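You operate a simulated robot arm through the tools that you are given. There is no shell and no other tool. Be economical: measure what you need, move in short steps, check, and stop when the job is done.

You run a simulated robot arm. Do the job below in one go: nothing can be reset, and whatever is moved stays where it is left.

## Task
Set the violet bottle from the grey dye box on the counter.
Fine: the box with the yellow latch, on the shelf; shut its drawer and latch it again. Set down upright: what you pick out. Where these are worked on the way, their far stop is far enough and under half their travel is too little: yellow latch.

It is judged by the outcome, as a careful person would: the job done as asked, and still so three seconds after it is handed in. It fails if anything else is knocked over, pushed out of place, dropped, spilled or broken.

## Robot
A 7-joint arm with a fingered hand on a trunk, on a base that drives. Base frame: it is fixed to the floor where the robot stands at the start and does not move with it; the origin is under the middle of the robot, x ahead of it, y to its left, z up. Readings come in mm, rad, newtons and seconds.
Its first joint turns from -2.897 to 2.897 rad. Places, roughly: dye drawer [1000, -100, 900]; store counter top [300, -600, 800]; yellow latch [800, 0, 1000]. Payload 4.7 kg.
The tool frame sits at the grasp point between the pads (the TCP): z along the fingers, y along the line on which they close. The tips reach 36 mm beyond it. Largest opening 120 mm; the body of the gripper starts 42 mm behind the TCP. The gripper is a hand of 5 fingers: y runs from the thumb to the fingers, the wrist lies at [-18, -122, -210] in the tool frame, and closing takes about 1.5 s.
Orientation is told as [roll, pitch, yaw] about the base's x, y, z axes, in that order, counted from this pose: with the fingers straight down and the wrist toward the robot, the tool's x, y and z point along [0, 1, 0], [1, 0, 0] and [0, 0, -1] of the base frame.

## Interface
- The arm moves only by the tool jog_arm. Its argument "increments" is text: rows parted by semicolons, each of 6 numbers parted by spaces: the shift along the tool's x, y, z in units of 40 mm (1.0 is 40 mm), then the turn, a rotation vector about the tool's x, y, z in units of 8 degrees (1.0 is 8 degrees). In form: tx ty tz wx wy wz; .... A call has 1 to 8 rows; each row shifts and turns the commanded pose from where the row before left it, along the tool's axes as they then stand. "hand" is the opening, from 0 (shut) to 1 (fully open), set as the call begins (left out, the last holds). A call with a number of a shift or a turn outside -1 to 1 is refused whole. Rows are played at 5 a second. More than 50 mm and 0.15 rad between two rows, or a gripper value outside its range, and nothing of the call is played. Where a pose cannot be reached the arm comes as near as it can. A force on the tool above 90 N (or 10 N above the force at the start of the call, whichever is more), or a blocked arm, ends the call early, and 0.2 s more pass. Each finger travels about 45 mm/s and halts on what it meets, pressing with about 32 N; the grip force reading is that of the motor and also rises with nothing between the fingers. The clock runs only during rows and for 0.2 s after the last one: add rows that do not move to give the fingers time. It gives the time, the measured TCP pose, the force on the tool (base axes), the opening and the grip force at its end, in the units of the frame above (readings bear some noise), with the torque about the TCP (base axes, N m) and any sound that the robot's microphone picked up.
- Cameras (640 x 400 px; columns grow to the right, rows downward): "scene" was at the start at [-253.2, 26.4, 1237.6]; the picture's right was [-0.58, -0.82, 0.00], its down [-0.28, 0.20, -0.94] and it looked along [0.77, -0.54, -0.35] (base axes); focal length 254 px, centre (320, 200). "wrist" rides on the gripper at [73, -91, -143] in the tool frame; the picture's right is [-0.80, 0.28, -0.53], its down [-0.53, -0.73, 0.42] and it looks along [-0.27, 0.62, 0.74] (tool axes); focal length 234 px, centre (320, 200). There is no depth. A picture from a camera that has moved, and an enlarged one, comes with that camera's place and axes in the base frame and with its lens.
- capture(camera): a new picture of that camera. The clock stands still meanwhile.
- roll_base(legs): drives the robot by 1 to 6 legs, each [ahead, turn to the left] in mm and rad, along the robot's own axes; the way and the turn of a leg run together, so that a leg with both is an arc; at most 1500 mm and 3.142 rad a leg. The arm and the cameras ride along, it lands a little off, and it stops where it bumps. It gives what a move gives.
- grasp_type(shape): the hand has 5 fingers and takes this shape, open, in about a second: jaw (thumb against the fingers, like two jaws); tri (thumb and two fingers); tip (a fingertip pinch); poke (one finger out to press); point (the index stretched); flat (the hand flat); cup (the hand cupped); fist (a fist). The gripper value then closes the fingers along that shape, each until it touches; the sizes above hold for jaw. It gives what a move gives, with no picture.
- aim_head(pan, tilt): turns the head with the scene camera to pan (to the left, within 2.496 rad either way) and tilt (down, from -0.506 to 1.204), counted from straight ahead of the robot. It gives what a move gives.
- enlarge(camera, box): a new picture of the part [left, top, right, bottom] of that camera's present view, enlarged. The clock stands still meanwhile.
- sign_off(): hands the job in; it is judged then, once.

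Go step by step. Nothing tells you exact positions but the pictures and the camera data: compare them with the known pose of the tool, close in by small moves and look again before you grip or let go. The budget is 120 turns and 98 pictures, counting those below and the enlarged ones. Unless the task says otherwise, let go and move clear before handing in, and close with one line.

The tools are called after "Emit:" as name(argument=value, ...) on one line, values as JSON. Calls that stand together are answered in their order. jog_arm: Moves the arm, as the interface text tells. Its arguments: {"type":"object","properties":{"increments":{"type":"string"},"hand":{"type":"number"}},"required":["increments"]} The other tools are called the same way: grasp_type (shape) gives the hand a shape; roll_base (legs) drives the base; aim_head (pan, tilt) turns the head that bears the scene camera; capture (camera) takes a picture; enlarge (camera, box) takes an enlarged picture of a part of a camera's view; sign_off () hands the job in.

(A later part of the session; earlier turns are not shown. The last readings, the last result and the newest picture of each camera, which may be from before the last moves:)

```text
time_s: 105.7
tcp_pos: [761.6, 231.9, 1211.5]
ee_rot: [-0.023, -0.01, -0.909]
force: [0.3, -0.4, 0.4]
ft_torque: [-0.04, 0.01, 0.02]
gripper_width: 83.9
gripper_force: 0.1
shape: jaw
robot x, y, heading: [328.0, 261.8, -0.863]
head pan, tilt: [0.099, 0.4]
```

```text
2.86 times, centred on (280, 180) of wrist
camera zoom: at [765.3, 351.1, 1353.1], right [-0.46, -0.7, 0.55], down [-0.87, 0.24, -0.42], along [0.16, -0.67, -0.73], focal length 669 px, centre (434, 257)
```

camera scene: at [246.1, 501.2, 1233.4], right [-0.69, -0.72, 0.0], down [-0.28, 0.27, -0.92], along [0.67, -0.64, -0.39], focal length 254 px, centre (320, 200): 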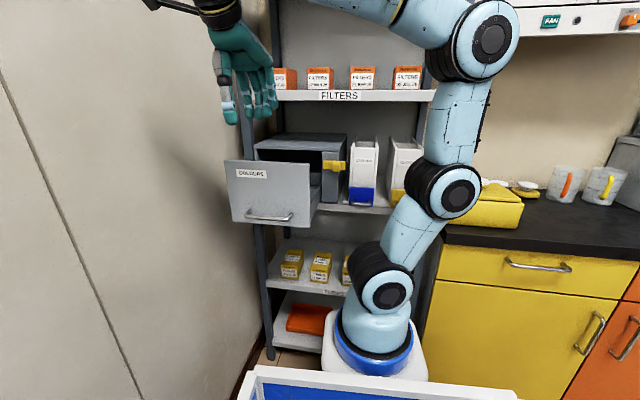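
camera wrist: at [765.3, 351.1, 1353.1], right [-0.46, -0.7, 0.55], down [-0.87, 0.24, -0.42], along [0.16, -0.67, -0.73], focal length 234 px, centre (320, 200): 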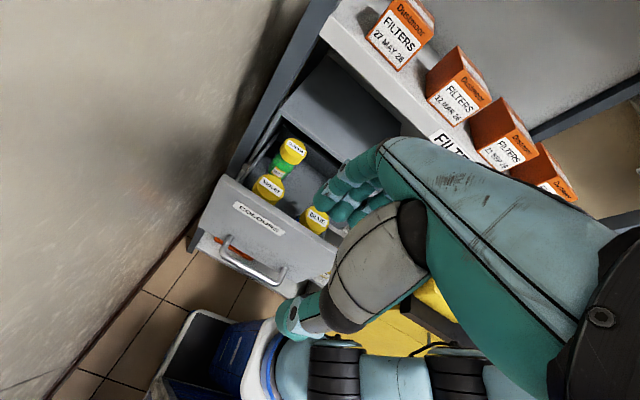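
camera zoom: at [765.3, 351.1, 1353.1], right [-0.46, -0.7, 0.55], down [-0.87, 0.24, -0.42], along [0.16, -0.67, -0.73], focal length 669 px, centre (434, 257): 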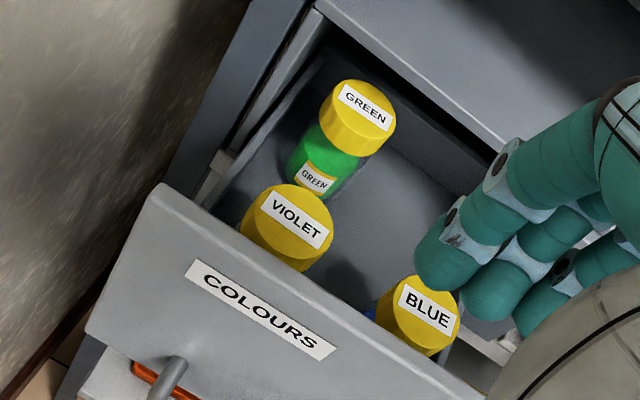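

VIOLET is at the front left of the drawer, at about (880, 148), GREEN behind and BLUE to its right. I'll hover above it and look again to fix its position and height.

Emit:
jog_arm(hand=0.55, increments="0.27 0.87 0.3 0 0 0;0.27 0.87 0.3 0 0 0;0.27 0.87 0.3 0 0 0;0.27 0.87 0.3 0 0 0;0 0 0.7 0 0 0;0 0 0 0 0 0")

Emit:
capture(camera="wrist")

Emit:
enlarge(camera="scene", box=[180, 70, 360, 230])

```text
time_s: 107.1
tcp_pos: [880.9, 146.2, 1135.9]
ee_rot: [-0.02, -0.01, -0.912]
force: [0.3, 0.8, -0.1]
ft_torque: [0.03, 0.0, -0.01]
gripper_width: 66.2
gripper_force: 0.1
shape: jaw
robot x, y, heading: [335.2, 259.8, -0.862]
head pan, tilt: [0.099, 0.4]
```

```text
25 pictures are left
camera wrist: at [883.9, 266.4, 1277.5], right [-0.46, -0.7, 0.55], down [-0.87, 0.24, -0.42], along [0.16, -0.67, -0.72], focal length 234 px, centre (320, 200)
```

wrist: 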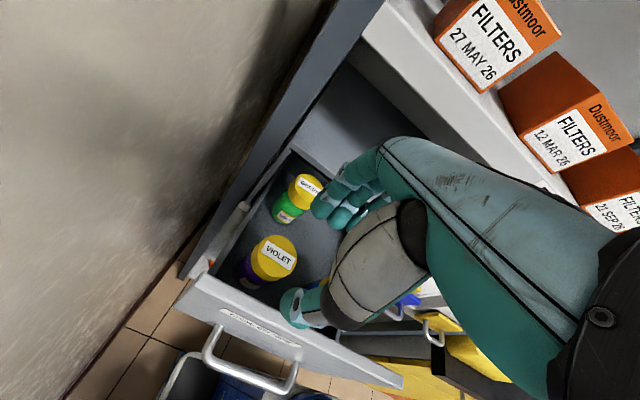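

```text
2.50 times, centred on (270, 150) of scene
camera zoom: at [246.1, 501.1, 1233.5], right [-0.69, -0.72, 0.0], down [-0.28, 0.27, -0.92], along [0.67, -0.64, -0.39], focal length 635 px, centre (445, 325)
```

zoom: 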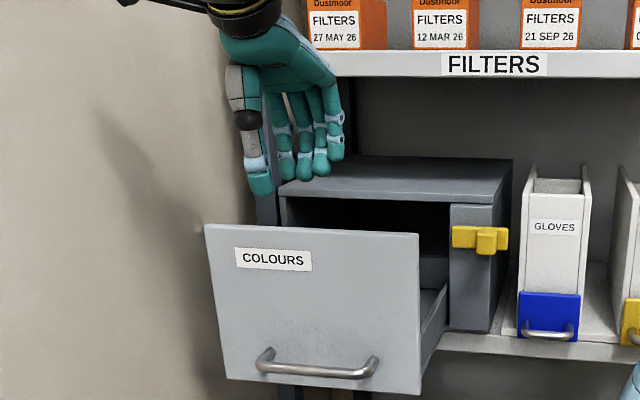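

Triangulating gives the cap top near (895, 121, 993), about 58 mm across. I centre over it, open wider, and lower to just above the cap for a check.

Emit:
jog_arm(hand=0.85, increments="-0.1 0.7 0 0 0 0;0 0 0 0 0 0;0 0 0.75 0 0 0;0 0 0.75 0 0 0;0 0 0.75 0 0 0;0 0 0 0 0 0")

Emit:
capture(camera="wrist")

```text
time_s: 108.5
tcp_pos: [894.4, 120.0, 1046.3]
ee_rot: [-0.021, -0.011, -0.912]
force: [-0.7, 0.6, -0.5]
ft_torque: [-0.02, 0.03, -0.01]
gripper_width: 101.8
gripper_force: 0.0
shape: jaw
robot x, y, heading: [335.6, 264.9, -0.864]
head pan, tilt: [0.099, 0.4]
```

```text
23 pictures are left
camera wrist: at [897.2, 241.0, 1187.4], right [-0.46, -0.7, 0.55], down [-0.87, 0.24, -0.42], along [0.16, -0.67, -0.72], focal length 234 px, centre (320, 200)
```

wrist: 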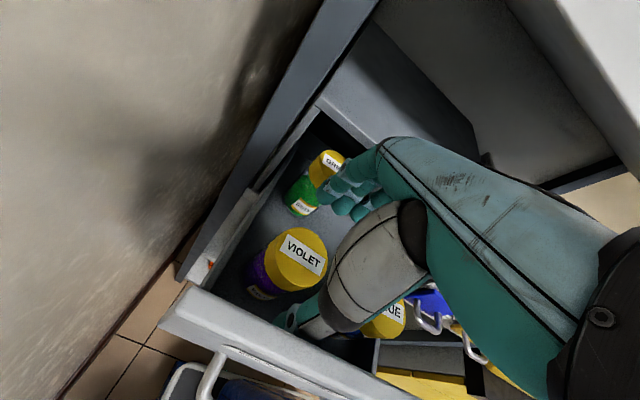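

Cap centre confirmed at (895, 121), z 993, right under the hand, and the body is purple. Lowering and closing.

Emit:
jog_arm(increments="0 0 0.65 0 0 0;0 0 0.65 0 0 0;0 0 0 0 0 0")

Emit:
jog_arm(hand=0.2, increments="0 0 0 0 0 0;0 0 0 0 0 0;0 0 0 0 0 0;0 0 0 0 0 0;0 0 0 0 0 0;0 0 0 0 0 0;0 0 0 0 0 0")

Emit:
capture(camera="wrist")

```text
time_s: 109.3
tcp_pos: [892.1, 118.9, 994.7]
ee_rot: [-0.02, -0.011, -0.91]
force: [-0.9, 0.0, -0.9]
ft_torque: [-0.01, 0.01, 0.02]
gripper_width: 102.0
gripper_force: 0.1
shape: jaw
robot x, y, heading: [331.5, 263.0, -0.863]
head pan, tilt: [0.099, 0.4]
```

```text
time_s: 110.9
tcp_pos: [892.6, 119.2, 994.6]
ee_rot: [-0.022, -0.012, -0.913]
force: [-0.4, 0.7, 3.4]
ft_torque: [-0.06, -0.03, 0.01]
gripper_width: 43.8
gripper_force: 32.0
shape: jaw
robot x, y, heading: [332.8, 260.6, -0.86]
head pan, tilt: [0.099, 0.4]
```

```text
22 pictures are left
camera wrist: at [895.8, 239.1, 1135.8], right [-0.46, -0.7, 0.55], down [-0.87, 0.24, -0.42], along [0.16, -0.67, -0.72], focal length 234 px, centre (320, 200)
```

wrist: 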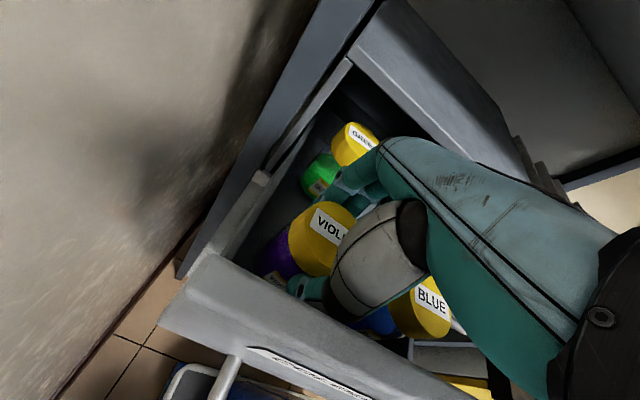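

Gripped at 44 mm. Lifting straight up.

Emit:
jog_arm(increments="0 0 -0.5 0 0 0;0 0 -1 0 0 0;0 0 -1 0 0 0;0 0 -1 0 0 0;0 0 -1 0 0 0;0 -0.3 -0.9 0 0 0;0 0 0 0 0 0")

Emit:
capture(camera="scene")

```text
time_s: 112.5
tcp_pos: [885.8, 132.8, 1210.9]
ee_rot: [-0.021, -0.011, -0.912]
force: [1.0, 0.4, -2.1]
ft_torque: [0.03, 0.01, 0.03]
gripper_width: 43.3
gripper_force: 31.8
shape: jaw
robot x, y, heading: [334.2, 261.9, -0.864]
head pan, tilt: [0.099, 0.4]
```

```text
21 pictures are left
camera scene: at [246.1, 501.1, 1233.5], right [-0.69, -0.72, 0.0], down [-0.28, 0.27, -0.92], along [0.67, -0.64, -0.39], focal length 254 px, centre (320, 200)
```

scene: 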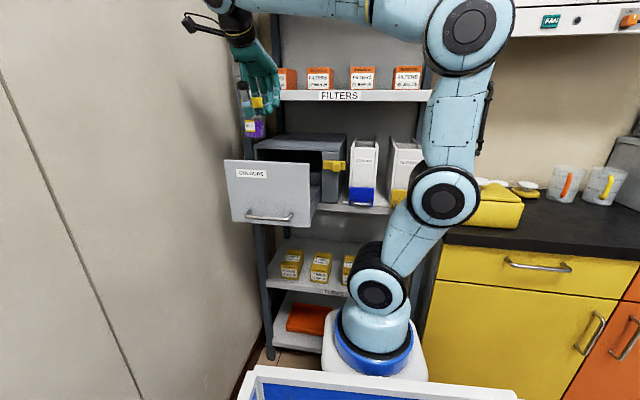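

The violet bottle is out and its base sits about 90 mm below the TCP. I'll draw the hand in closer before turning the base toward the counter.

Emit:
jog_arm(increments="-0.63 -0.78 0 0 0 0;-0.63 -0.78 0 0 0 0;-0.63 -0.78 0 0 0 0;-0.63 -0.78 0 0 0 0;0 0 0 0 0 0")

Emit:
capture(camera="scene")

```text
time_s: 113.7
tcp_pos: [730.2, 169.3, 1210.5]
ee_rot: [-0.021, -0.01, -0.914]
force: [0.1, 0.0, -2.3]
ft_torque: [0.02, 0.02, -0.02]
gripper_width: 42.9
gripper_force: 32.1
shape: jaw
robot x, y, heading: [333.3, 261.4, -0.861]
head pan, tilt: [0.099, 0.4]
```

```text
20 pictures are left
camera scene: at [246.1, 501.1, 1233.5], right [-0.69, -0.72, 0.0], down [-0.28, 0.27, -0.92], along [0.67, -0.64, -0.39], focal length 254 px, centre (320, 200)
```

scene: 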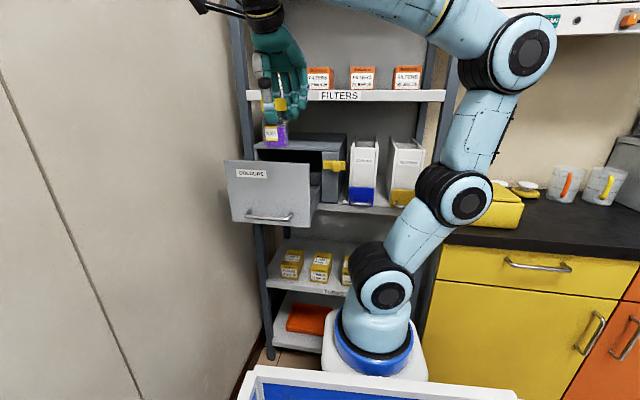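

Bottle held upright, path clear. Backing 50 mm and turning the base right toward the counter.

Emit:
roll_base(legs=[[-50, 0], [0, -0.75]])

Emit:
roll_base(legs=[[0, -0.65]])

Emit:
aim_head(pan=0.9, tilt=0.4)

Emit:
capture(camera="scene")

```text
time_s: 116.6
tcp_pos: [527.7, -38.3, 1211.8]
ee_rot: [-0.021, -0.012, -1.662]
force: [-0.2, -0.8, -2.7]
ft_torque: [0.02, 0.02, 0.0]
gripper_width: 42.9
gripper_force: 32.1
shape: jaw
robot x, y, heading: [300.4, 302.2, -1.614]
head pan, tilt: [0.099, 0.4]
```

```text
time_s: 118.7
tcp_pos: [277.6, -106.4, 1210.6]
ee_rot: [-0.018, -0.011, -2.307]
force: [-0.2, 0.5, -2.4]
ft_torque: [-0.02, -0.02, 0.03]
gripper_width: 43.0
gripper_force: 32.2
shape: jaw
robot x, y, heading: [302.0, 301.2, -2.26]
head pan, tilt: [0.099, 0.4]
```

```text
time_s: 119.9
tcp_pos: [277.9, -108.2, 1210.2]
ee_rot: [-0.021, -0.01, -2.307]
force: [-0.2, 0.2, -0.1]
ft_torque: [0.01, 0.02, -0.02]
gripper_width: 43.0
gripper_force: 32.2
shape: jaw
robot x, y, heading: [298.5, 301.4, -2.259]
head pan, tilt: [0.901, 0.4]
```

```text
19 pictures are left
camera scene: at [591.2, 413.2, 1233.5], right [-0.98, -0.21, 0.0], down [-0.08, 0.38, -0.92], along [0.19, -0.9, -0.39], focal length 254 px, centre (320, 200)
```

scene: 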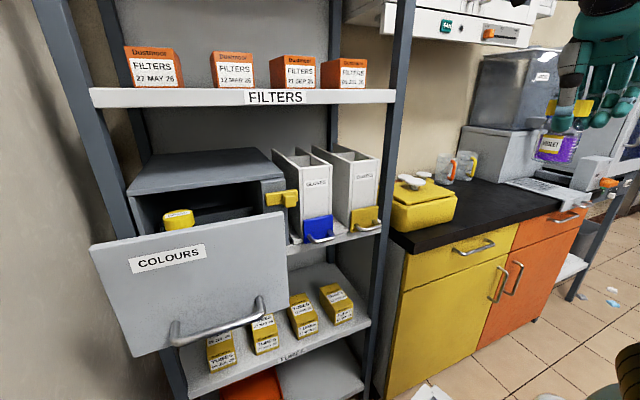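

The counter area right of the yellow container, around (231, -441), is free. Moving the bottle over it, still high.

Emit:
jog_arm(increments="0.59 0.87 0 0 0 -0.3;0.59 0.87 0 0 0 0;0.59 0.87 0 0 0 0;0.59 0.87 0 0 0 0;0.59 0.87 0 0 0 0;0.59 0.87 0 0 0 0;0.59 0.87 0 0 0 0;0 0 0 0 0 0")

Emit:
capture(camera="scene")

Emit:
capture(camera="wrist")

```text
time_s: 121.7
tcp_pos: [244.8, -400.7, 1212.0]
ee_rot: [-0.022, -0.01, -2.266]
force: [0.1, -0.5, -1.1]
ft_torque: [0.03, 0.0, -0.02]
gripper_width: 42.9
gripper_force: 32.4
shape: jaw
robot x, y, heading: [301.0, 298.4, -2.258]
head pan, tilt: [0.901, 0.4]
```

```text
18 pictures are left
camera scene: at [591.4, 413.1, 1233.4], right [-0.98, -0.21, 0.0], down [-0.08, 0.38, -0.92], along [0.19, -0.9, -0.39], focal length 254 px, centre (320, 200)
```

scene: 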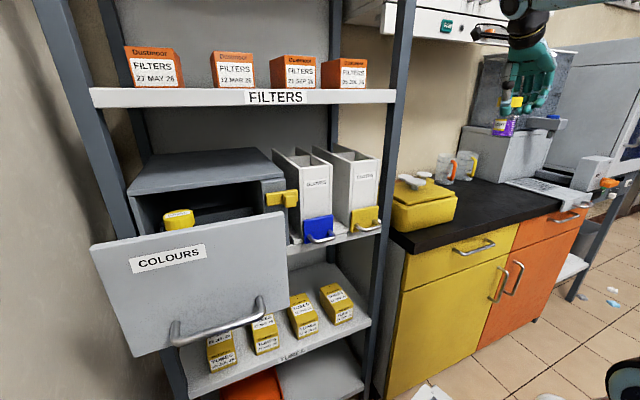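

```text
17 pictures are left
camera wrist: at [362.6, -377.3, 1353.4], right [-0.78, 0.3, 0.55], down [0.05, 0.91, -0.42], along [-0.62, -0.3, -0.72], focal length 234 px, centre (320, 200)
```

wrist: 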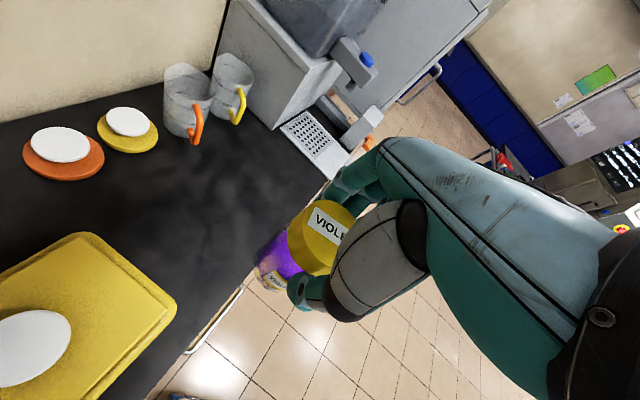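

From the wrist view the counter edge is nearer than I thought, so I'll go further inward to about (255, -480) and come down partway.

Emit:
jog_arm(increments="0.73 0.68 0 0 0 0;0.73 0.68 0 0 0 0;0 0 0.9 0 0 0;0 0 0.9 0 0 0;0 0 0.9 0 0 0;0 0 0.9 0 0 0;0 0 0 0 0 0")

Emit:
capture(camera="wrist")

Emit:
enlarge(camera="scene", box=[380, 90, 600, 260])

```text
time_s: 123.3
tcp_pos: [251.9, -479.4, 1065.9]
ee_rot: [-0.023, -0.009, -2.266]
force: [-0.5, -0.3, -1.8]
ft_torque: [-0.01, 0.04, 0.01]
gripper_width: 42.8
gripper_force: 31.9
shape: jaw
robot x, y, heading: [297.7, 304.1, -2.258]
head pan, tilt: [0.901, 0.4]
```

```text
16 pictures are left
camera wrist: at [369.8, -456.4, 1206.4], right [-0.78, 0.3, 0.55], down [0.05, 0.91, -0.42], along [-0.62, -0.3, -0.72], focal length 234 px, centre (320, 200)
```

wrist: 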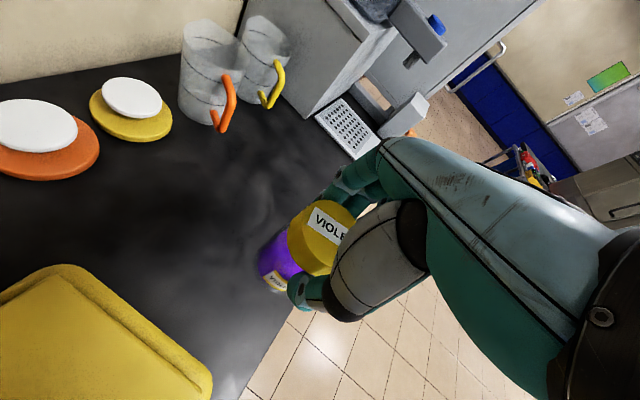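

```text
2.35 times, centred on (490, 175) of scene
camera zoom: at [591.3, 413.1, 1233.4], right [-0.98, -0.21, 0.0], down [-0.08, 0.38, -0.92], along [0.19, -0.9, -0.39], focal length 597 px, centre (-80, 259)
```

zoom: 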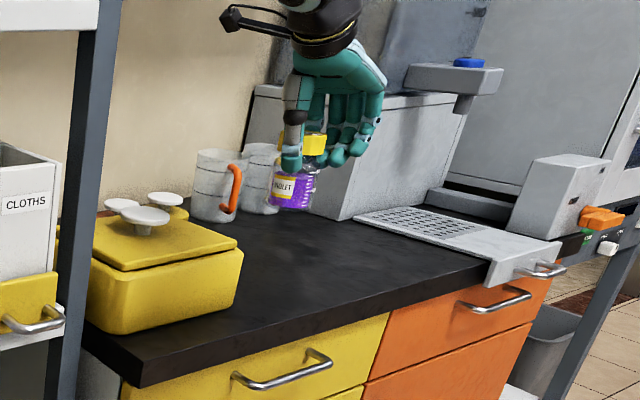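

Clear spot below with ~70 mm to the edge; I shift 20 mm further in and lower to just above the surface.

Emit:
jog_arm(increments="0.49 0.1 0 0 0 0;0 0 0.6 0 0 0;0 0 0.6 0 0 0;0 0 0.3 0 0 0;0 0 0 0 0 0")

Emit:
enlarge(camera="scene", box=[410, 110, 570, 240])

```text
time_s: 124.5
tcp_pos: [264.4, -495.2, 1006.0]
ee_rot: [-0.024, -0.009, -2.266]
force: [0.1, -0.1, -2.5]
ft_torque: [0.0, 0.01, -0.01]
gripper_width: 42.7
gripper_force: 32.3
shape: jaw
robot x, y, heading: [302.7, 303.1, -2.259]
head pan, tilt: [0.901, 0.4]
```

```text
3.08 times, centred on (490, 175) of scene
camera zoom: at [591.3, 413.1, 1233.4], right [-0.98, -0.21, 0.0], down [-0.08, 0.38, -0.92], along [0.19, -0.9, -0.39], focal length 781 px, centre (-203, 277)
```

zoom: 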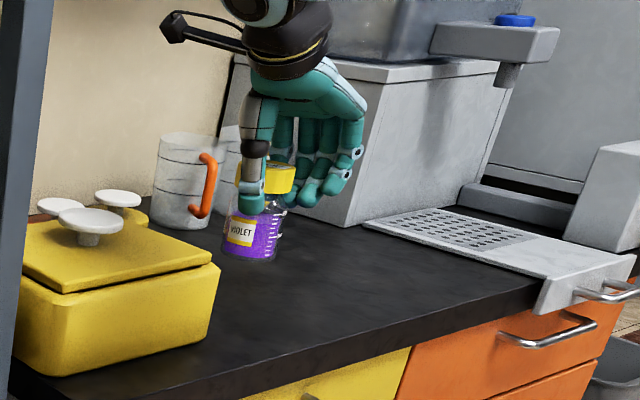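

Nearly down. Lowering in few-millimetre steps until contact is felt.

Emit:
jog_arm(increments="0 0 0.1 0 0 0;0 0 0.1 0 0 0;0 0 0 0 0 0")

Emit:
jog_arm(increments="0 0 0.08 0 0 0;0 0 0.08 0 0 0;0 0 0 0 0 0")

```text
time_s: 125.3
tcp_pos: [263.4, -495.1, 996.4]
ee_rot: [-0.022, -0.01, -2.265]
force: [0.3, 1.2, -2.0]
ft_torque: [0.01, -0.01, -0.01]
gripper_width: 42.7
gripper_force: 32.7
shape: jaw
robot x, y, heading: [297.9, 300.3, -2.26]
head pan, tilt: [0.901, 0.4]
```

```text
time_s: 126.1
tcp_pos: [264.4, -494.0, 990.4]
ee_rot: [-0.024, -0.01, -2.265]
force: [0.6, -0.3, -0.9]
ft_torque: [0.01, 0.0, 0.01]
gripper_width: 42.7
gripper_force: 31.8
shape: jaw
robot x, y, heading: [299.7, 301.3, -2.263]
head pan, tilt: [0.901, 0.4]
```

Emit:
jog_arm(increments="0 0 0.08 0 0 0;0 0 0 0 0 0")

Emit:
jog_arm(increments="0 0 0.08 0 0 0;0 0 0 0 0 0")

Emit:
jog_arm(increments="0 0 0.08 0 0 0;0 0 0 0 0 0")

```text
time_s: 126.7
tcp_pos: [263.1, -494.4, 987.9]
ee_rot: [-0.022, -0.01, -2.265]
force: [0.0, 0.3, -2.2]
ft_torque: [0.02, -0.01, -0.01]
gripper_width: 42.7
gripper_force: 32.3
shape: jaw
robot x, y, heading: [302.8, 299.2, -2.257]
head pan, tilt: [0.901, 0.4]
```

```text
time_s: 127.3
tcp_pos: [264.5, -494.1, 984.7]
ee_rot: [-0.024, -0.011, -2.265]
force: [1.1, 0.3, -1.3]
ft_torque: [0.03, -0.02, -0.01]
gripper_width: 42.6
gripper_force: 32.1
shape: jaw
robot x, y, heading: [296.7, 300.3, -2.261]
head pan, tilt: [0.901, 0.4]
```

```text
time_s: 127.9
tcp_pos: [262.8, -493.7, 981.3]
ee_rot: [-0.022, -0.01, -2.266]
force: [-0.2, -1.1, -2.9]
ft_torque: [0.03, -0.02, -0.01]
gripper_width: 42.6
gripper_force: 32.0
shape: jaw
robot x, y, heading: [298.8, 297.6, -2.26]
head pan, tilt: [0.901, 0.4]
```

Emit:
jog_arm(increments="0 0 0.08 0 0 0;0 0 0 0 0 0")

Emit:
jog_arm(increments="0 0 0.08 0 0 0;0 0 0 0 0 0")

Emit:
enlarge(camera="scene", box=[440, 140, 520, 210])

```text
time_s: 128.5
tcp_pos: [265.3, -495.6, 979.2]
ee_rot: [-0.023, -0.012, -2.265]
force: [-0.4, -0.6, -1.9]
ft_torque: [0.01, 0.01, 0.0]
gripper_width: 42.5
gripper_force: 32.7
shape: jaw
robot x, y, heading: [298.0, 302.0, -2.263]
head pan, tilt: [0.901, 0.4]
```

```text
time_s: 129.1
tcp_pos: [265.0, -492.6, 975.3]
ee_rot: [-0.023, -0.012, -2.264]
force: [-0.7, -0.6, -2.1]
ft_torque: [-0.02, 0.0, -0.03]
gripper_width: 42.6
gripper_force: 31.6
shape: jaw
robot x, y, heading: [303.8, 299.5, -2.257]
head pan, tilt: [0.901, 0.4]
```

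```text
5.71 times, centred on (480, 175) of scene
camera zoom: at [591.3, 413.1, 1233.4], right [-0.98, -0.21, 0.0], down [-0.08, 0.38, -0.92], along [0.19, -0.9, -0.39], focal length 1451 px, centre (-594, 343)
```

zoom: 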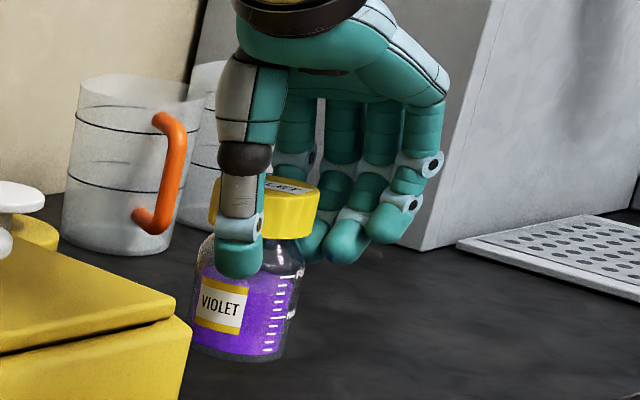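

No contact yet; the counter is lower than assumed. Continuing down gently.

Emit:
jog_arm(increments="0 0 0.08 0 0 0;0 0 0.08 0 0 0")

Emit:
jog_arm(increments="0 0 0.08 0 0 0;0 0 0.08 0 0 0")

Emit:
jog_arm(increments="0 0 0.08 0 0 0;0 0 0.08 0 0 0")

```text
time_s: 129.7
tcp_pos: [264.3, -493.7, 967.0]
ee_rot: [-0.02, -0.01, -2.265]
force: [0.1, 0.2, -2.0]
ft_torque: [0.02, 0.0, 0.0]
gripper_width: 42.6
gripper_force: 31.5
shape: jaw
robot x, y, heading: [300.6, 302.3, -2.258]
head pan, tilt: [0.901, 0.4]
```

```text
time_s: 130.3
tcp_pos: [263.1, -492.8, 961.1]
ee_rot: [-0.023, -0.011, -2.265]
force: [-0.2, -0.5, -1.2]
ft_torque: [-0.03, 0.0, 0.01]
gripper_width: 43.0
gripper_force: 31.5
shape: jaw
robot x, y, heading: [300.3, 301.3, -2.26]
head pan, tilt: [0.901, 0.4]
```

```text
time_s: 130.9
tcp_pos: [263.5, -494.3, 954.8]
ee_rot: [-0.023, -0.009, -2.265]
force: [-0.1, 0.2, -2.7]
ft_torque: [0.02, 0.03, 0.02]
gripper_width: 42.8
gripper_force: 32.4
shape: jaw
robot x, y, heading: [304.2, 303.1, -2.26]
head pan, tilt: [0.901, 0.4]
```

Geometry now puts the counter top near z 855, so contact is just a few millimetres away.

Emit:
jog_arm(increments="0 0 0.08 0 0 0;0 0 0 0 0 0")

Emit:
jog_arm(increments="0 0 0.08 0 0 0;0 0 0 0 0 0")

Emit:
jog_arm(increments="0 0 0.08 0 0 0;0 0 0 0 0 0")

```text
time_s: 131.5
tcp_pos: [263.0, -494.8, 952.1]
ee_rot: [-0.023, -0.011, -2.266]
force: [-0.5, -0.1, -1.4]
ft_torque: [-0.01, 0.02, -0.01]
gripper_width: 42.7
gripper_force: 32.0
shape: jaw
robot x, y, heading: [298.4, 299.4, -2.258]
head pan, tilt: [0.901, 0.4]
```

```text
time_s: 132.1
tcp_pos: [262.6, -492.4, 948.0]
ee_rot: [-0.023, -0.012, -2.264]
force: [-0.5, -0.3, -2.1]
ft_torque: [-0.01, -0.02, -0.01]
gripper_width: 42.7
gripper_force: 32.5
shape: jaw
robot x, y, heading: [301.6, 296.7, -2.261]
head pan, tilt: [0.901, 0.4]
```

```text
time_s: 132.7
tcp_pos: [262.2, -493.2, 945.6]
ee_rot: [-0.024, -0.011, -2.265]
force: [0.1, 0.5, -2.0]
ft_torque: [0.01, -0.05, 0.02]
gripper_width: 42.5
gripper_force: 32.2
shape: jaw
robot x, y, heading: [303.4, 299.6, -2.261]
head pan, tilt: [0.901, 0.4]
```

Emit:
jog_arm(increments="0 0 0.08 0 0 0;0 0 0 0 0 0")

Emit:
jog_arm(increments="0 0 0.08 0 0 0;0 0 0 0 0 0")

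Emit:
jog_arm(increments="0 0 0.08 0 0 0;0 0 0 0 0 0")

Emit:
enlarge(camera="scene", box=[440, 140, 520, 210])

```text
time_s: 133.3
tcp_pos: [264.0, -494.0, 942.5]
ee_rot: [-0.021, -0.01, -2.265]
force: [-0.9, 0.6, 1.4]
ft_torque: [0.0, 0.06, 0.0]
gripper_width: 42.5
gripper_force: 31.8
shape: jaw
robot x, y, heading: [301.7, 300.7, -2.263]
head pan, tilt: [0.901, 0.4]
```

```text
time_s: 133.9
tcp_pos: [263.0, -493.7, 941.9]
ee_rot: [-0.019, -0.012, -2.266]
force: [0.2, 3.3, 18.5]
ft_torque: [-0.06, 0.11, 0.0]
gripper_width: 43.2
gripper_force: 32.4
shape: jaw
robot x, y, heading: [301.1, 297.1, -2.264]
head pan, tilt: [0.901, 0.4]
```

```text
time_s: 134.5
tcp_pos: [262.5, -493.4, 939.7]
ee_rot: [-0.014, -0.015, -2.264]
force: [-1.1, 3.3, 41.5]
ft_torque: [-0.04, 0.13, -0.07]
gripper_width: 45.5
gripper_force: 32.1
shape: jaw
robot x, y, heading: [300.9, 298.0, -2.259]
head pan, tilt: [0.901, 0.4]
```

```text
5.71 times, centred on (480, 175) of scene
camera zoom: at [591.3, 414.6, 1233.3], right [-0.98, -0.21, 0.0], down [-0.08, 0.38, -0.92], along [0.19, -0.9, -0.39], focal length 1451 px, centre (-594, 343)
```

zoom: 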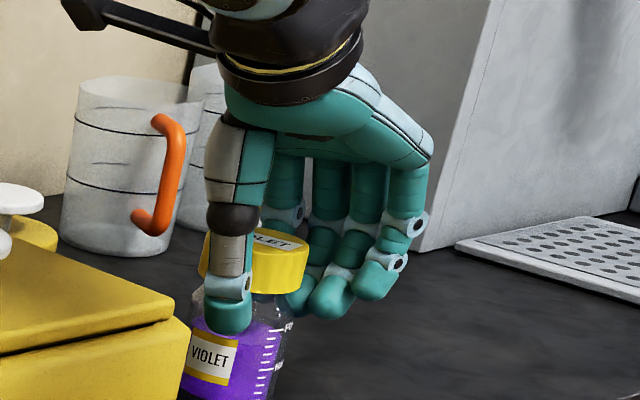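

Bottle is on the counter. Relieving the pressure, opening, and rising straight up.

Emit:
jog_arm(increments="0 0 -0.11 0 0 0;0 0 0 0 0 0")

Emit:
jog_arm(hand=0.8, increments="0 0 0 0 0 0;0 0 0 0 0 0;0 0 0 0 0 0;0 0 0 0 0 0;0 0 0 0 0 0;0 0 0 0 0 0")

Emit:
jog_arm(increments="0 0 -0.5 0 0 0;0 0 -0.9 0 0 0;0 0 -1 0 0 0;0 0 -1 0 0 0;0 0 -1 0 0 0;0 0 -1 0 0 0;0 0 -1 0 0 0;0 0 0 0 0 0")

Emit:
capture(camera="scene")

```text
time_s: 135.1
tcp_pos: [262.6, -494.0, 940.7]
ee_rot: [-0.021, -0.009, -2.265]
force: [2.1, -2.3, 28.0]
ft_torque: [-0.26, 0.11, 0.03]
gripper_width: 45.6
gripper_force: 32.1
shape: jaw
robot x, y, heading: [297.8, 302.9, -2.258]
head pan, tilt: [0.901, 0.4]
```

```text
time_s: 136.5
tcp_pos: [263.1, -494.1, 938.5]
ee_rot: [-0.022, -0.011, -2.265]
force: [-0.5, -0.4, 0.5]
ft_torque: [-0.02, -0.02, -0.03]
gripper_width: 95.6
gripper_force: 0.0
shape: jaw
robot x, y, heading: [303.1, 300.2, -2.263]
head pan, tilt: [0.901, 0.4]
```

```text
time_s: 138.3
tcp_pos: [267.9, -495.4, 1197.2]
ee_rot: [-0.022, -0.009, -2.265]
force: [-0.9, 0.1, 0.1]
ft_torque: [0.0, -0.01, 0.01]
gripper_width: 95.8
gripper_force: 0.0
shape: jaw
robot x, y, heading: [299.9, 301.0, -2.258]
head pan, tilt: [0.901, 0.4]
```

```text
11 pictures are left
camera scene: at [591.3, 413.1, 1233.4], right [-0.98, -0.21, 0.0], down [-0.08, 0.38, -0.92], along [0.19, -0.9, -0.39], focal length 254 px, centre (320, 200)
```

scene: 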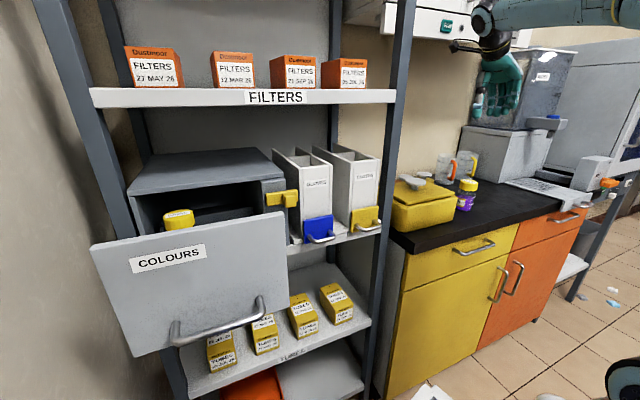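

The violet bottle stands upright on the counter. Now I return to shut the drawer: retract the hand the way it came, then turn back to the shelf.

Emit:
jog_arm(hand=0.1, increments="-0.6 -0.76 0 0 0 0;-0.6 -0.76 0 0 0 0;-0.6 -0.76 0 0 0 0;-0.6 -0.76 0 0 0 0;-0.6 -0.76 0 0 0 0;-0.6 -0.76 0 0 0 0;-0.6 -0.76 0 0 0 0;-0.6 -0.76 0 0 0 0")

Emit:
jog_arm(increments="-0.6 -0.76 0 0 0 0.3;-0.6 -0.76 0 0 0 0;0 0 0 0 0 0")

Emit:
roll_base(legs=[[0, 0.65]])

Emit:
roll_base(legs=[[0, 0.75]])

```text
time_s: 140.1
tcp_pos: [278.2, -185.6, 1196.0]
ee_rot: [-0.022, -0.009, -2.265]
force: [1.2, 0.1, -0.2]
ft_torque: [0.02, 0.07, -0.01]
gripper_width: 12.4
gripper_force: 0.1
shape: jaw
robot x, y, heading: [300.0, 299.4, -2.26]
head pan, tilt: [0.901, 0.4]
```

```text
time_s: 140.9
tcp_pos: [282.7, -109.5, 1197.7]
ee_rot: [-0.02, -0.01, -2.308]
force: [-0.2, -0.6, 0.1]
ft_torque: [0.02, 0.0, 0.02]
gripper_width: 12.0
gripper_force: 0.1
shape: jaw
robot x, y, heading: [299.2, 298.7, -2.265]
head pan, tilt: [0.901, 0.4]
```

```text
time_s: 143.0
tcp_pos: [528.5, -41.0, 1198.0]
ee_rot: [-0.021, -0.01, -1.673]
force: [-0.2, 0.0, 0.8]
ft_torque: [0.02, 0.01, 0.03]
gripper_width: 12.2
gripper_force: 0.1
shape: jaw
robot x, y, heading: [299.5, 303.3, -1.624]
head pan, tilt: [0.901, 0.4]
```

```text
time_s: 145.4
tcp_pos: [698.0, 205.7, 1197.9]
ee_rot: [-0.022, -0.012, -0.925]
force: [0.0, 0.1, 0.2]
ft_torque: [-0.01, -0.02, 0.01]
gripper_width: 12.2
gripper_force: 0.1
shape: jaw
robot x, y, heading: [299.3, 298.5, -0.874]
head pan, tilt: [0.901, 0.4]
```

Back in front of the shelf. I drive the 50 mm forward, then tilt the closed hand and lower it in front of the open drawer's face.

Emit:
roll_base(legs=[[50, 0]])

Emit:
jog_arm(hand=0, increments="0.7 -0.4 0 0 0 0;0.7 -0.4 0 0 0 0;0 0 0 -0.9 0 0;0 0 0 -0.9 0 0;0 0 0 -0.9 0 0;0 0 0 -0.9 0 0;0 0 0 -0.8 0 0;0 0 0 0 0 0")

Emit:
jog_arm(increments="0 -0.53 0.77 0 0 0;0 -0.53 0.77 0 0 0;0 -0.53 0.77 0 0 0;0 -0.53 0.77 0 0 0;0 -0.53 0.77 0 0 0;0 0 0 0 0 0")

Emit:
aim_head(pan=0.1, tilt=0.4)

Emit:
capture(camera="scene")

```text
time_s: 146.3
tcp_pos: [731.3, 167.9, 1196.4]
ee_rot: [-0.021, -0.012, -0.925]
force: [-0.2, -0.3, -1.0]
ft_torque: [0.01, -0.01, 0.02]
gripper_width: 12.2
gripper_force: 0.0
shape: jaw
robot x, y, heading: [331.0, 263.3, -0.876]
head pan, tilt: [0.901, 0.4]
```

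```text
time_s: 148.1
tcp_pos: [762.4, 235.1, 1154.1]
ee_rot: [-0.026, -0.626, -0.91]
force: [0.3, 0.3, 0.1]
ft_torque: [0.01, 0.03, 0.0]
gripper_width: 0.0
gripper_force: 32.2
shape: jaw
out of reach, approached as far as the arm can: row 6, 7
robot x, y, heading: [332.2, 260.7, -0.874]
head pan, tilt: [0.901, 0.4]
```

```text
time_s: 149.5
tcp_pos: [759.4, 227.9, 968.1]
ee_rot: [-0.026, -0.624, -0.908]
force: [0.0, -1.1, -0.7]
ft_torque: [-0.05, -0.01, 0.02]
gripper_width: 0.1
gripper_force: 31.4
shape: jaw
robot x, y, heading: [328.5, 262.3, -0.874]
head pan, tilt: [0.901, 0.4]
```

```text
time_s: 150.6
tcp_pos: [760.4, 228.2, 967.6]
ee_rot: [-0.028, -0.625, -0.908]
force: [-0.2, -0.3, 0.6]
ft_torque: [0.0, 0.0, -0.02]
gripper_width: 0.1
gripper_force: 32.1
shape: jaw
robot x, y, heading: [331.1, 259.2, -0.871]
head pan, tilt: [0.099, 0.4]
```

```text
10 pictures are left
camera scene: at [248.1, 501.4, 1233.4], right [-0.7, -0.72, 0.0], down [-0.28, 0.27, -0.92], along [0.66, -0.64, -0.39], focal length 254 px, centre (320, 200)
```

scene: 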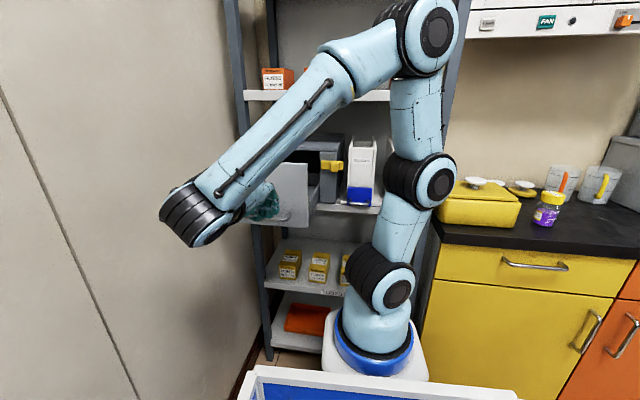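

Hand is in front of the drawer face. I raise it above the handle and push the drawer in.

Emit:
jog_arm(increments="0 0.54 -0.75 0 0 0;0 0.65 0.47 0 0 0;0 0.65 0.47 0 0 0;0 0.65 0.47 0 0 0;0 0.65 0.47 0 0 0;0 0 0 0 0 0")

Emit:
jog_arm(increments="0 0.49 0.35 0 0 0;0 0.49 0.35 0 0 0;0 0.49 0.35 0 0 0;0 0 0 0 0 0")

```text
time_s: 152.0
tcp_pos: [837.6, 128.0, 1005.1]
ee_rot: [-0.028, -0.626, -0.908]
force: [0.4, -0.2, -0.3]
ft_torque: [0.0, -0.02, 0.02]
gripper_width: 0.0
gripper_force: 32.4
shape: jaw
robot x, y, heading: [329.2, 260.9, -0.875]
head pan, tilt: [0.099, 0.4]
```

```text
time_s: 153.0
tcp_pos: [881.6, 70.7, 1005.8]
ee_rot: [-0.026, -0.624, -0.906]
force: [0.2, -0.1, 0.6]
ft_torque: [0.01, -0.02, 0.0]
gripper_width: 0.1
gripper_force: 31.7
shape: jaw
robot x, y, heading: [331.8, 263.1, -0.873]
head pan, tilt: [0.099, 0.4]
```

Force stays near zero, so I check what is happening.

Emit:
enlarge(camera="scene", box=[220, 100, 400, 230])

```text
3.08 times, centred on (310, 165) of scene
camera zoom: at [248.1, 501.3, 1233.5], right [-0.7, -0.72, 0.0], down [-0.28, 0.27, -0.92], along [0.66, -0.64, -0.39], focal length 781 px, centre (351, 308)
```

zoom: 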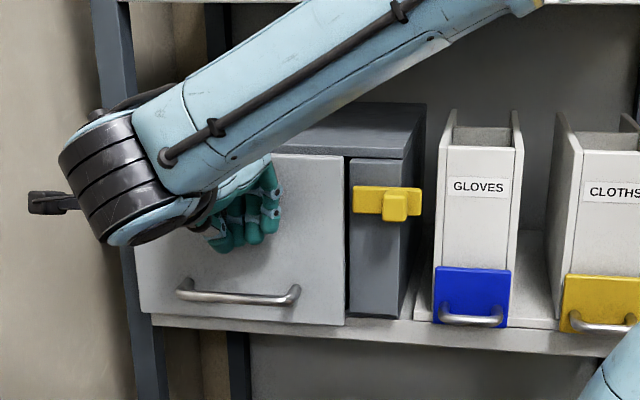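

The drawer is following freely and nearly shut. Pushing the rest until it seats.

Emit:
jog_arm(increments="0 0.2 0.15 0 0 0;0 0.2 0.15 0 0 0;0 0.2 0.15 0 0 0;0 0 0 0 0 0")

Emit:
jog_arm(increments="0 0.2 0.15 0 0 0;0 0.1 0.07 0 0 0;0 0 0 0 0 0")

```text
time_s: 154.0
tcp_pos: [899.2, 46.9, 1006.3]
ee_rot: [-0.025, -0.626, -0.908]
force: [-13.1, 15.0, 8.2]
ft_torque: [-0.61, -0.31, -0.33]
gripper_width: 0.0
gripper_force: 32.0
shape: jaw
robot x, y, heading: [330.1, 264.8, -0.874]
head pan, tilt: [0.099, 0.4]
```

```text
time_s: 154.5
tcp_pos: [903.4, 43.3, 1007.1]
ee_rot: [-0.02, -0.628, -0.909]
force: [-49.0, 46.4, 10.9]
ft_torque: [-1.07, -0.83, -0.98]
gripper_width: 0.0
gripper_force: 32.0
shape: jaw
robot x, y, heading: [329.8, 261.8, -0.87]
head pan, tilt: [0.099, 0.4]
stopped in row 2: the force on the tool passed its limit (the readings are from after the stop); the commanded pose is now the measured one
```

The drawer is firmly shut. Now I retreat and bring the hand back to the latch, turning it to straddle the knob again.

Emit:
jog_arm(hand=0.6, increments="0 -0.81 -0.58 0 0 0;-0.5 0.13 -0.83 0 0 0;-0.5 0.13 -0.83 0 0 0;-0.5 0.13 -0.83 0 0 0;-0.5 0.13 -0.83 0 0 0;-0.95 0 0 0.4 0 0;-0.95 0 0 0.4 0 0;-0.95 0 0 0.4 0 0")

Emit:
jog_arm(increments="0 0 0 0 0 -1;0 0 0 0 0 -1;0 0 0 0 0 -1;0 0 0 0 0 -1;0 0 0 0 0 -1;0 0 0 0 0 -1;0 0 0 0 0 -1;0 0 0 0 0 -1")

Emit:
jog_arm(increments="0 0 0 0 0 -1;0 0 0 0 0 -1;0 0 0 0 0 -1;0 0 0 0 0 -0.25;0 0 0 0 0 0")

```text
time_s: 156.3
tcp_pos: [693.0, 4.5, 1127.1]
ee_rot: [-0.022, -0.456, -0.909]
force: [0.5, 0.4, -0.4]
ft_torque: [-0.04, 0.04, -0.02]
gripper_width: 71.7
gripper_force: 0.2
shape: jaw
robot x, y, heading: [331.7, 260.4, -0.868]
head pan, tilt: [0.099, 0.4]
```

```text
time_s: 158.3
tcp_pos: [695.2, 68.7, 1117.6]
ee_rot: [-0.388, -0.167, 0.473]
force: [0.8, -0.1, 0.0]
ft_torque: [-0.05, 0.02, -0.03]
gripper_width: 71.9
gripper_force: 0.1
shape: jaw
out of reach, approached as far as the arm can: row 6, 7
robot x, y, heading: [330.8, 261.7, -0.871]
head pan, tilt: [0.099, 0.4]
stopped in row 8: the arm was blocked; the commanded pose is now the measured one
```

```text
time_s: 159.5
tcp_pos: [694.5, 68.2, 1116.7]
ee_rot: [-0.419, 0.014, 0.895]
force: [0.1, 0.9, 0.4]
ft_torque: [0.0, 0.0, -0.02]
gripper_width: 71.9
gripper_force: 0.1
shape: jaw
robot x, y, heading: [330.5, 261.1, -0.875]
head pan, tilt: [0.099, 0.4]
```

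Now correct yaw, shift forward/right, and tilt forward to face the knob.

Emit:
jog_arm(increments="0 0 0 0.34 0 0.77;0 0 0 0.34 0 0.77;-0.69 -0.59 0.3 0 0 0;-0.69 -0.59 0.3 0 0 0;0 0 0 0 -0.96 0;0 0 0 0 -0.96 0;0 0 0 0 -0.96 0;0 0 0 0 0 0")

Emit:
jog_arm(increments="0 0 0 0 -0.96 0;0 0 0 0 -0.96 0;0 0 0 0 -0.96 0;0 0 0 0 0 0")

Emit:
capture(camera="wrist")

```text
time_s: 161.3
tcp_pos: [694.2, -6.8, 1119.5]
ee_rot: [-0.825, 0.013, 0.656]
force: [0.5, -0.4, 0.1]
ft_torque: [0.01, -0.01, -0.01]
gripper_width: 71.9
gripper_force: 0.1
shape: jaw
robot x, y, heading: [328.2, 266.2, -0.871]
head pan, tilt: [0.099, 0.4]
```

```text
time_s: 162.3
tcp_pos: [702.3, -4.5, 1164.7]
ee_rot: [-1.229, 0.011, 0.728]
force: [-3.8, -1.7, 1.0]
ft_torque: [0.07, -0.11, 0.13]
gripper_width: 72.1
gripper_force: 0.1
shape: jaw
out of reach, approached as far as the arm can: row 3
robot x, y, heading: [336.2, 259.8, -0.874]
head pan, tilt: [0.099, 0.4]
```

```text
8 pictures are left
camera wrist: at [527.3, 53.3, 1147.4], right [0.07, 0.36, 0.93], down [-0.16, -0.92, 0.37], along [0.98, -0.17, 0.0], focal length 234 px, centre (320, 200)
```

wrist: 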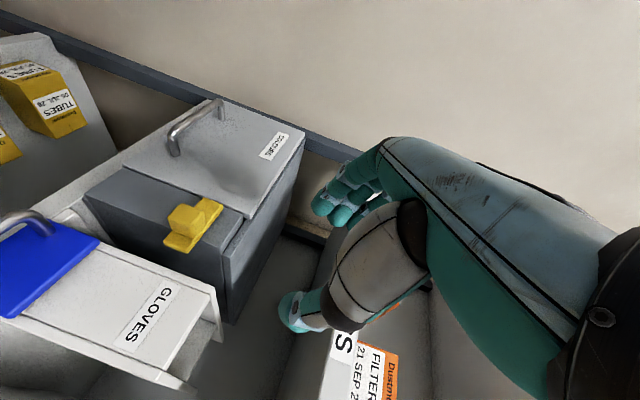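

Knob seen at about -u 557 mm, below and ahead. Lowering the hand in front of it.

Emit:
jog_arm(increments="0.7 0.04 0.32 0.23 0 0.08;0.7 0.04 0.32 0.23 0 0.08;0.7 0.04 0.32 0 0 0;0.7 0 0.32 0 0 0;0 0 0 0 0 0")

Emit:
capture(camera="wrist")

```text
time_s: 163.7
tcp_pos: [681.7, -61.9, 1044.9]
ee_rot: [-1.23, 0.012, 0.409]
force: [-0.7, 0.2, 0.3]
ft_torque: [0.03, -0.03, 0.03]
gripper_width: 72.2
gripper_force: 0.0
shape: jaw
out of reach, approached as far as the arm can: row 2, 3
robot x, y, heading: [329.0, 262.1, -0.866]
head pan, tilt: [0.099, 0.4]
stopped in row 5: the arm was blocked; the commanded pose is now the measured one
```

```text
7 pictures are left
camera wrist: at [535.2, 48.1, 1027.4], right [0.18, 0.32, 0.93], down [-0.44, -0.82, 0.37], along [0.88, -0.47, 0.0], focal length 234 px, centre (320, 200)
```

wrist: 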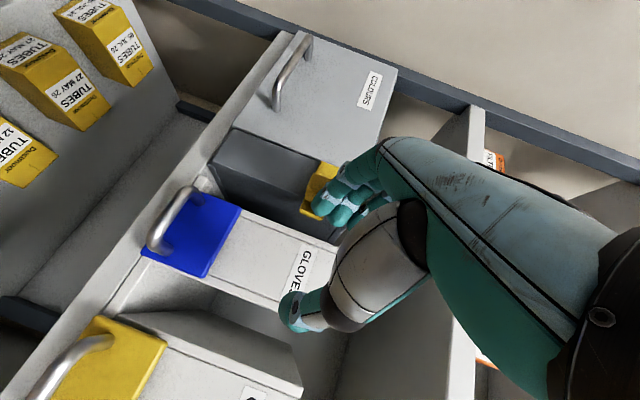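

The arm settled after a flip, leaving the hand right of the knob. Back off slightly, square up and shift left.

Emit:
jog_arm(increments="0 0 -0.6 0 0 0;0 0 0 -0.84 0 -0.3;0 0 0 -0.84 0 -0.3;0 0.65 0 0 0 0;0 0.65 0 0 0 0;0 0 0 0 0 0")

```text
time_s: 165.3
tcp_pos: [738.1, 45.7, 1050.7]
ee_rot: [-1.23, 0.014, 0.686]
force: [0.9, -0.4, -0.5]
ft_torque: [0.0, -0.02, -0.02]
gripper_width: 72.1
gripper_force: 0.1
shape: jaw
out of reach, approached as far as the arm can: row 2, 3, 4
robot x, y, heading: [332.0, 261.8, -0.868]
head pan, tilt: [0.099, 0.4]
stopped in row 6: the arm was blocked; the commanded pose is now the measured one
```

Emit:
jog_arm(increments="0 -0.5 0 0 0 0;0 -0.5 0 0 0 0;0 -0.35 0 0 0 0;-0.2 0 0.55 0 0 0;-0.2 0 0.5 0 0 0;0 0 0 0 0 0")

```text
time_s: 166.7
tcp_pos: [715.6, -13.7, 1054.9]
ee_rot: [-1.231, 0.011, 0.686]
force: [0.4, 0.6, -0.5]
ft_torque: [0.01, -0.02, 0.0]
gripper_width: 72.2
gripper_force: 0.0
shape: jaw
out of reach, approached as far as the arm can: row 3, 4
robot x, y, heading: [329.1, 262.2, -0.872]
head pan, tilt: [0.099, 0.4]
```

Lateral alignment is right now (−u 556). I lower 12 mm and inch the base forward for the last 40 mm.

Emit:
jog_arm(increments="0.32 0 0.1 0 0 0;0 0 0 0 0 0")

Emit:
roll_base(legs=[[30, 0]])

Emit:
capture(camera="wrist")

```text
time_s: 167.3
tcp_pos: [717.8, -12.6, 1041.2]
ee_rot: [-1.228, 0.012, 0.686]
force: [-0.4, -1.4, 0.7]
ft_torque: [0.0, -0.01, 0.0]
gripper_width: 72.4
gripper_force: 0.1
shape: jaw
robot x, y, heading: [330.0, 260.8, -0.873]
head pan, tilt: [0.099, 0.4]
```

```text
time_s: 168.1
tcp_pos: [736.0, -36.8, 1041.8]
ee_rot: [-1.227, 0.013, 0.685]
force: [0.2, -0.6, 0.4]
ft_torque: [0.01, -0.04, 0.0]
gripper_width: 72.0
gripper_force: 0.1
shape: jaw
robot x, y, heading: [349.7, 240.1, -0.869]
head pan, tilt: [0.099, 0.4]
```

```text
6 pictures are left
camera wrist: at [564.3, 29.6, 1022.6], right [0.08, 0.36, 0.93], down [-0.2, -0.91, 0.37], along [0.98, -0.21, 0.0], focal length 234 px, centre (320, 200)
```

wrist: 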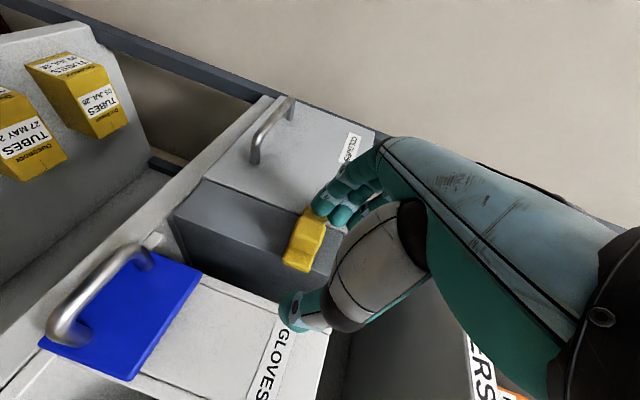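

The view matches the earlier successful approach. Forward 14 mm, then close on the knob.

Emit:
roll_base(legs=[[15, 0]])

Emit:
jog_arm(hand=0.1, increments="0 0 0 0 0 0;0 0 0 0 0 0;0 0 0 0 0 0;0 0 0 0 0 0;0 0 0 0 0 0;0 0 0 0 0 0;0 0 0 0 0 0")

```text
time_s: 168.9
tcp_pos: [745.3, -45.4, 1041.4]
ee_rot: [-1.23, 0.011, 0.686]
force: [-8.1, 10.4, 1.7]
ft_torque: [0.08, -0.04, 0.63]
gripper_width: 72.1
gripper_force: 0.1
shape: jaw
robot x, y, heading: [359.3, 225.4, -0.868]
head pan, tilt: [0.099, 0.4]
```

```text
time_s: 170.5
tcp_pos: [744.3, -46.1, 1040.5]
ee_rot: [-1.229, 0.011, 0.685]
force: [-2.1, 0.0, 0.7]
ft_torque: [0.16, -0.18, -0.19]
gripper_width: 15.2
gripper_force: 32.2
shape: jaw
robot x, y, heading: [360.7, 227.5, -0.872]
head pan, tilt: [0.099, 0.4]
```

Width 15 mm, same kind of grip as before. Sliding the latch left, in steps.

Emit:
jog_arm(increments="0 0.25 0 0 0 0;0 0.25 0 0 0 0;0 0.25 0 0 0 0;0 0 0 0 0 0")

Emit:
capture(camera="wrist")

```text
time_s: 171.5
tcp_pos: [744.6, -47.2, 1040.3]
ee_rot: [-1.229, 0.011, 0.685]
force: [-1.4, 0.7, 1.5]
ft_torque: [0.13, -0.19, -0.22]
gripper_width: 15.2
gripper_force: 32.1
shape: jaw
out of reach, approached as far as the arm can: row 1, 2, 3
robot x, y, heading: [357.3, 225.6, -0.873]
head pan, tilt: [0.099, 0.4]
```

```text
5 pictures are left
camera wrist: at [573.7, 18.7, 1022.8], right [0.08, 0.36, 0.93], down [-0.2, -0.91, 0.37], along [0.98, -0.21, 0.0], focal length 234 px, centre (320, 200)
```

wrist: 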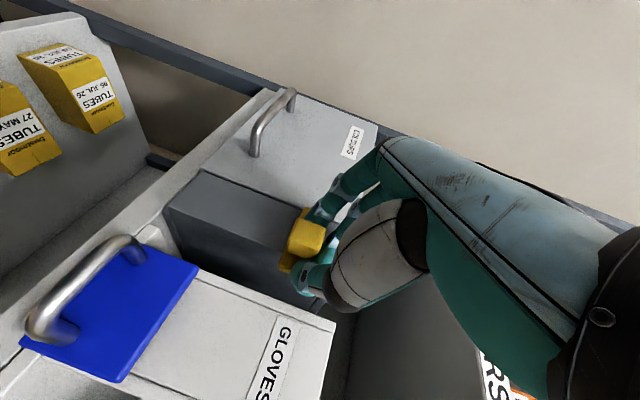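

The arm itself can't go further left in this posture, but the base can: a small left arc (with a bit of forward) carries the hand left.

Emit:
roll_base(legs=[[6, 0.045]])

```text
time_s: 172.3
tcp_pos: [762.4, -33.8, 1041.3]
ee_rot: [-1.228, 0.012, 0.731]
force: [4.0, -5.4, 2.5]
ft_torque: [0.04, -0.3, -0.32]
gripper_width: 14.2
gripper_force: 31.9
shape: jaw
robot x, y, heading: [363.0, 227.8, -0.827]
head pan, tilt: [0.099, 0.4]
```

Moved 22 mm left with n unchanged and little force. Repeating for the remainder.

Emit:
roll_base(legs=[[5, 0.04]])

Emit:
capture(camera="wrist")

```text
time_s: 173.1
tcp_pos: [773.6, -21.9, 1041.9]
ee_rot: [-1.23, 0.013, 0.769]
force: [-26.5, -2.1, 4.2]
ft_torque: [-0.23, 0.12, -1.69]
gripper_width: 14.9
gripper_force: 31.9
shape: jaw
robot x, y, heading: [368.2, 219.3, -0.782]
head pan, tilt: [0.099, 0.4]
```

```text
4 pictures are left
camera wrist: at [597.0, 29.1, 1023.2], right [0.05, 0.37, 0.93], down [-0.12, -0.92, 0.37], along [0.99, -0.13, 0.0], focal length 234 px, centre (320, 200)
```

wrist: 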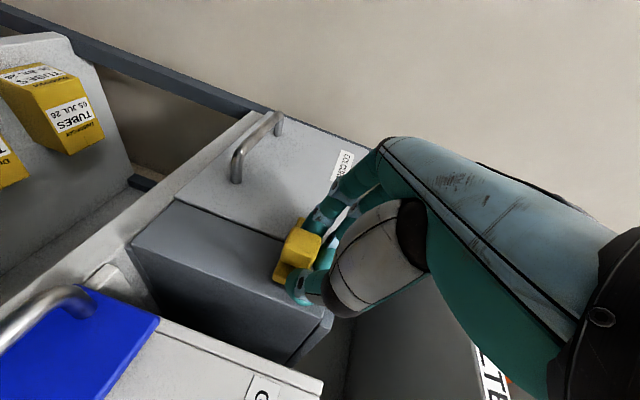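

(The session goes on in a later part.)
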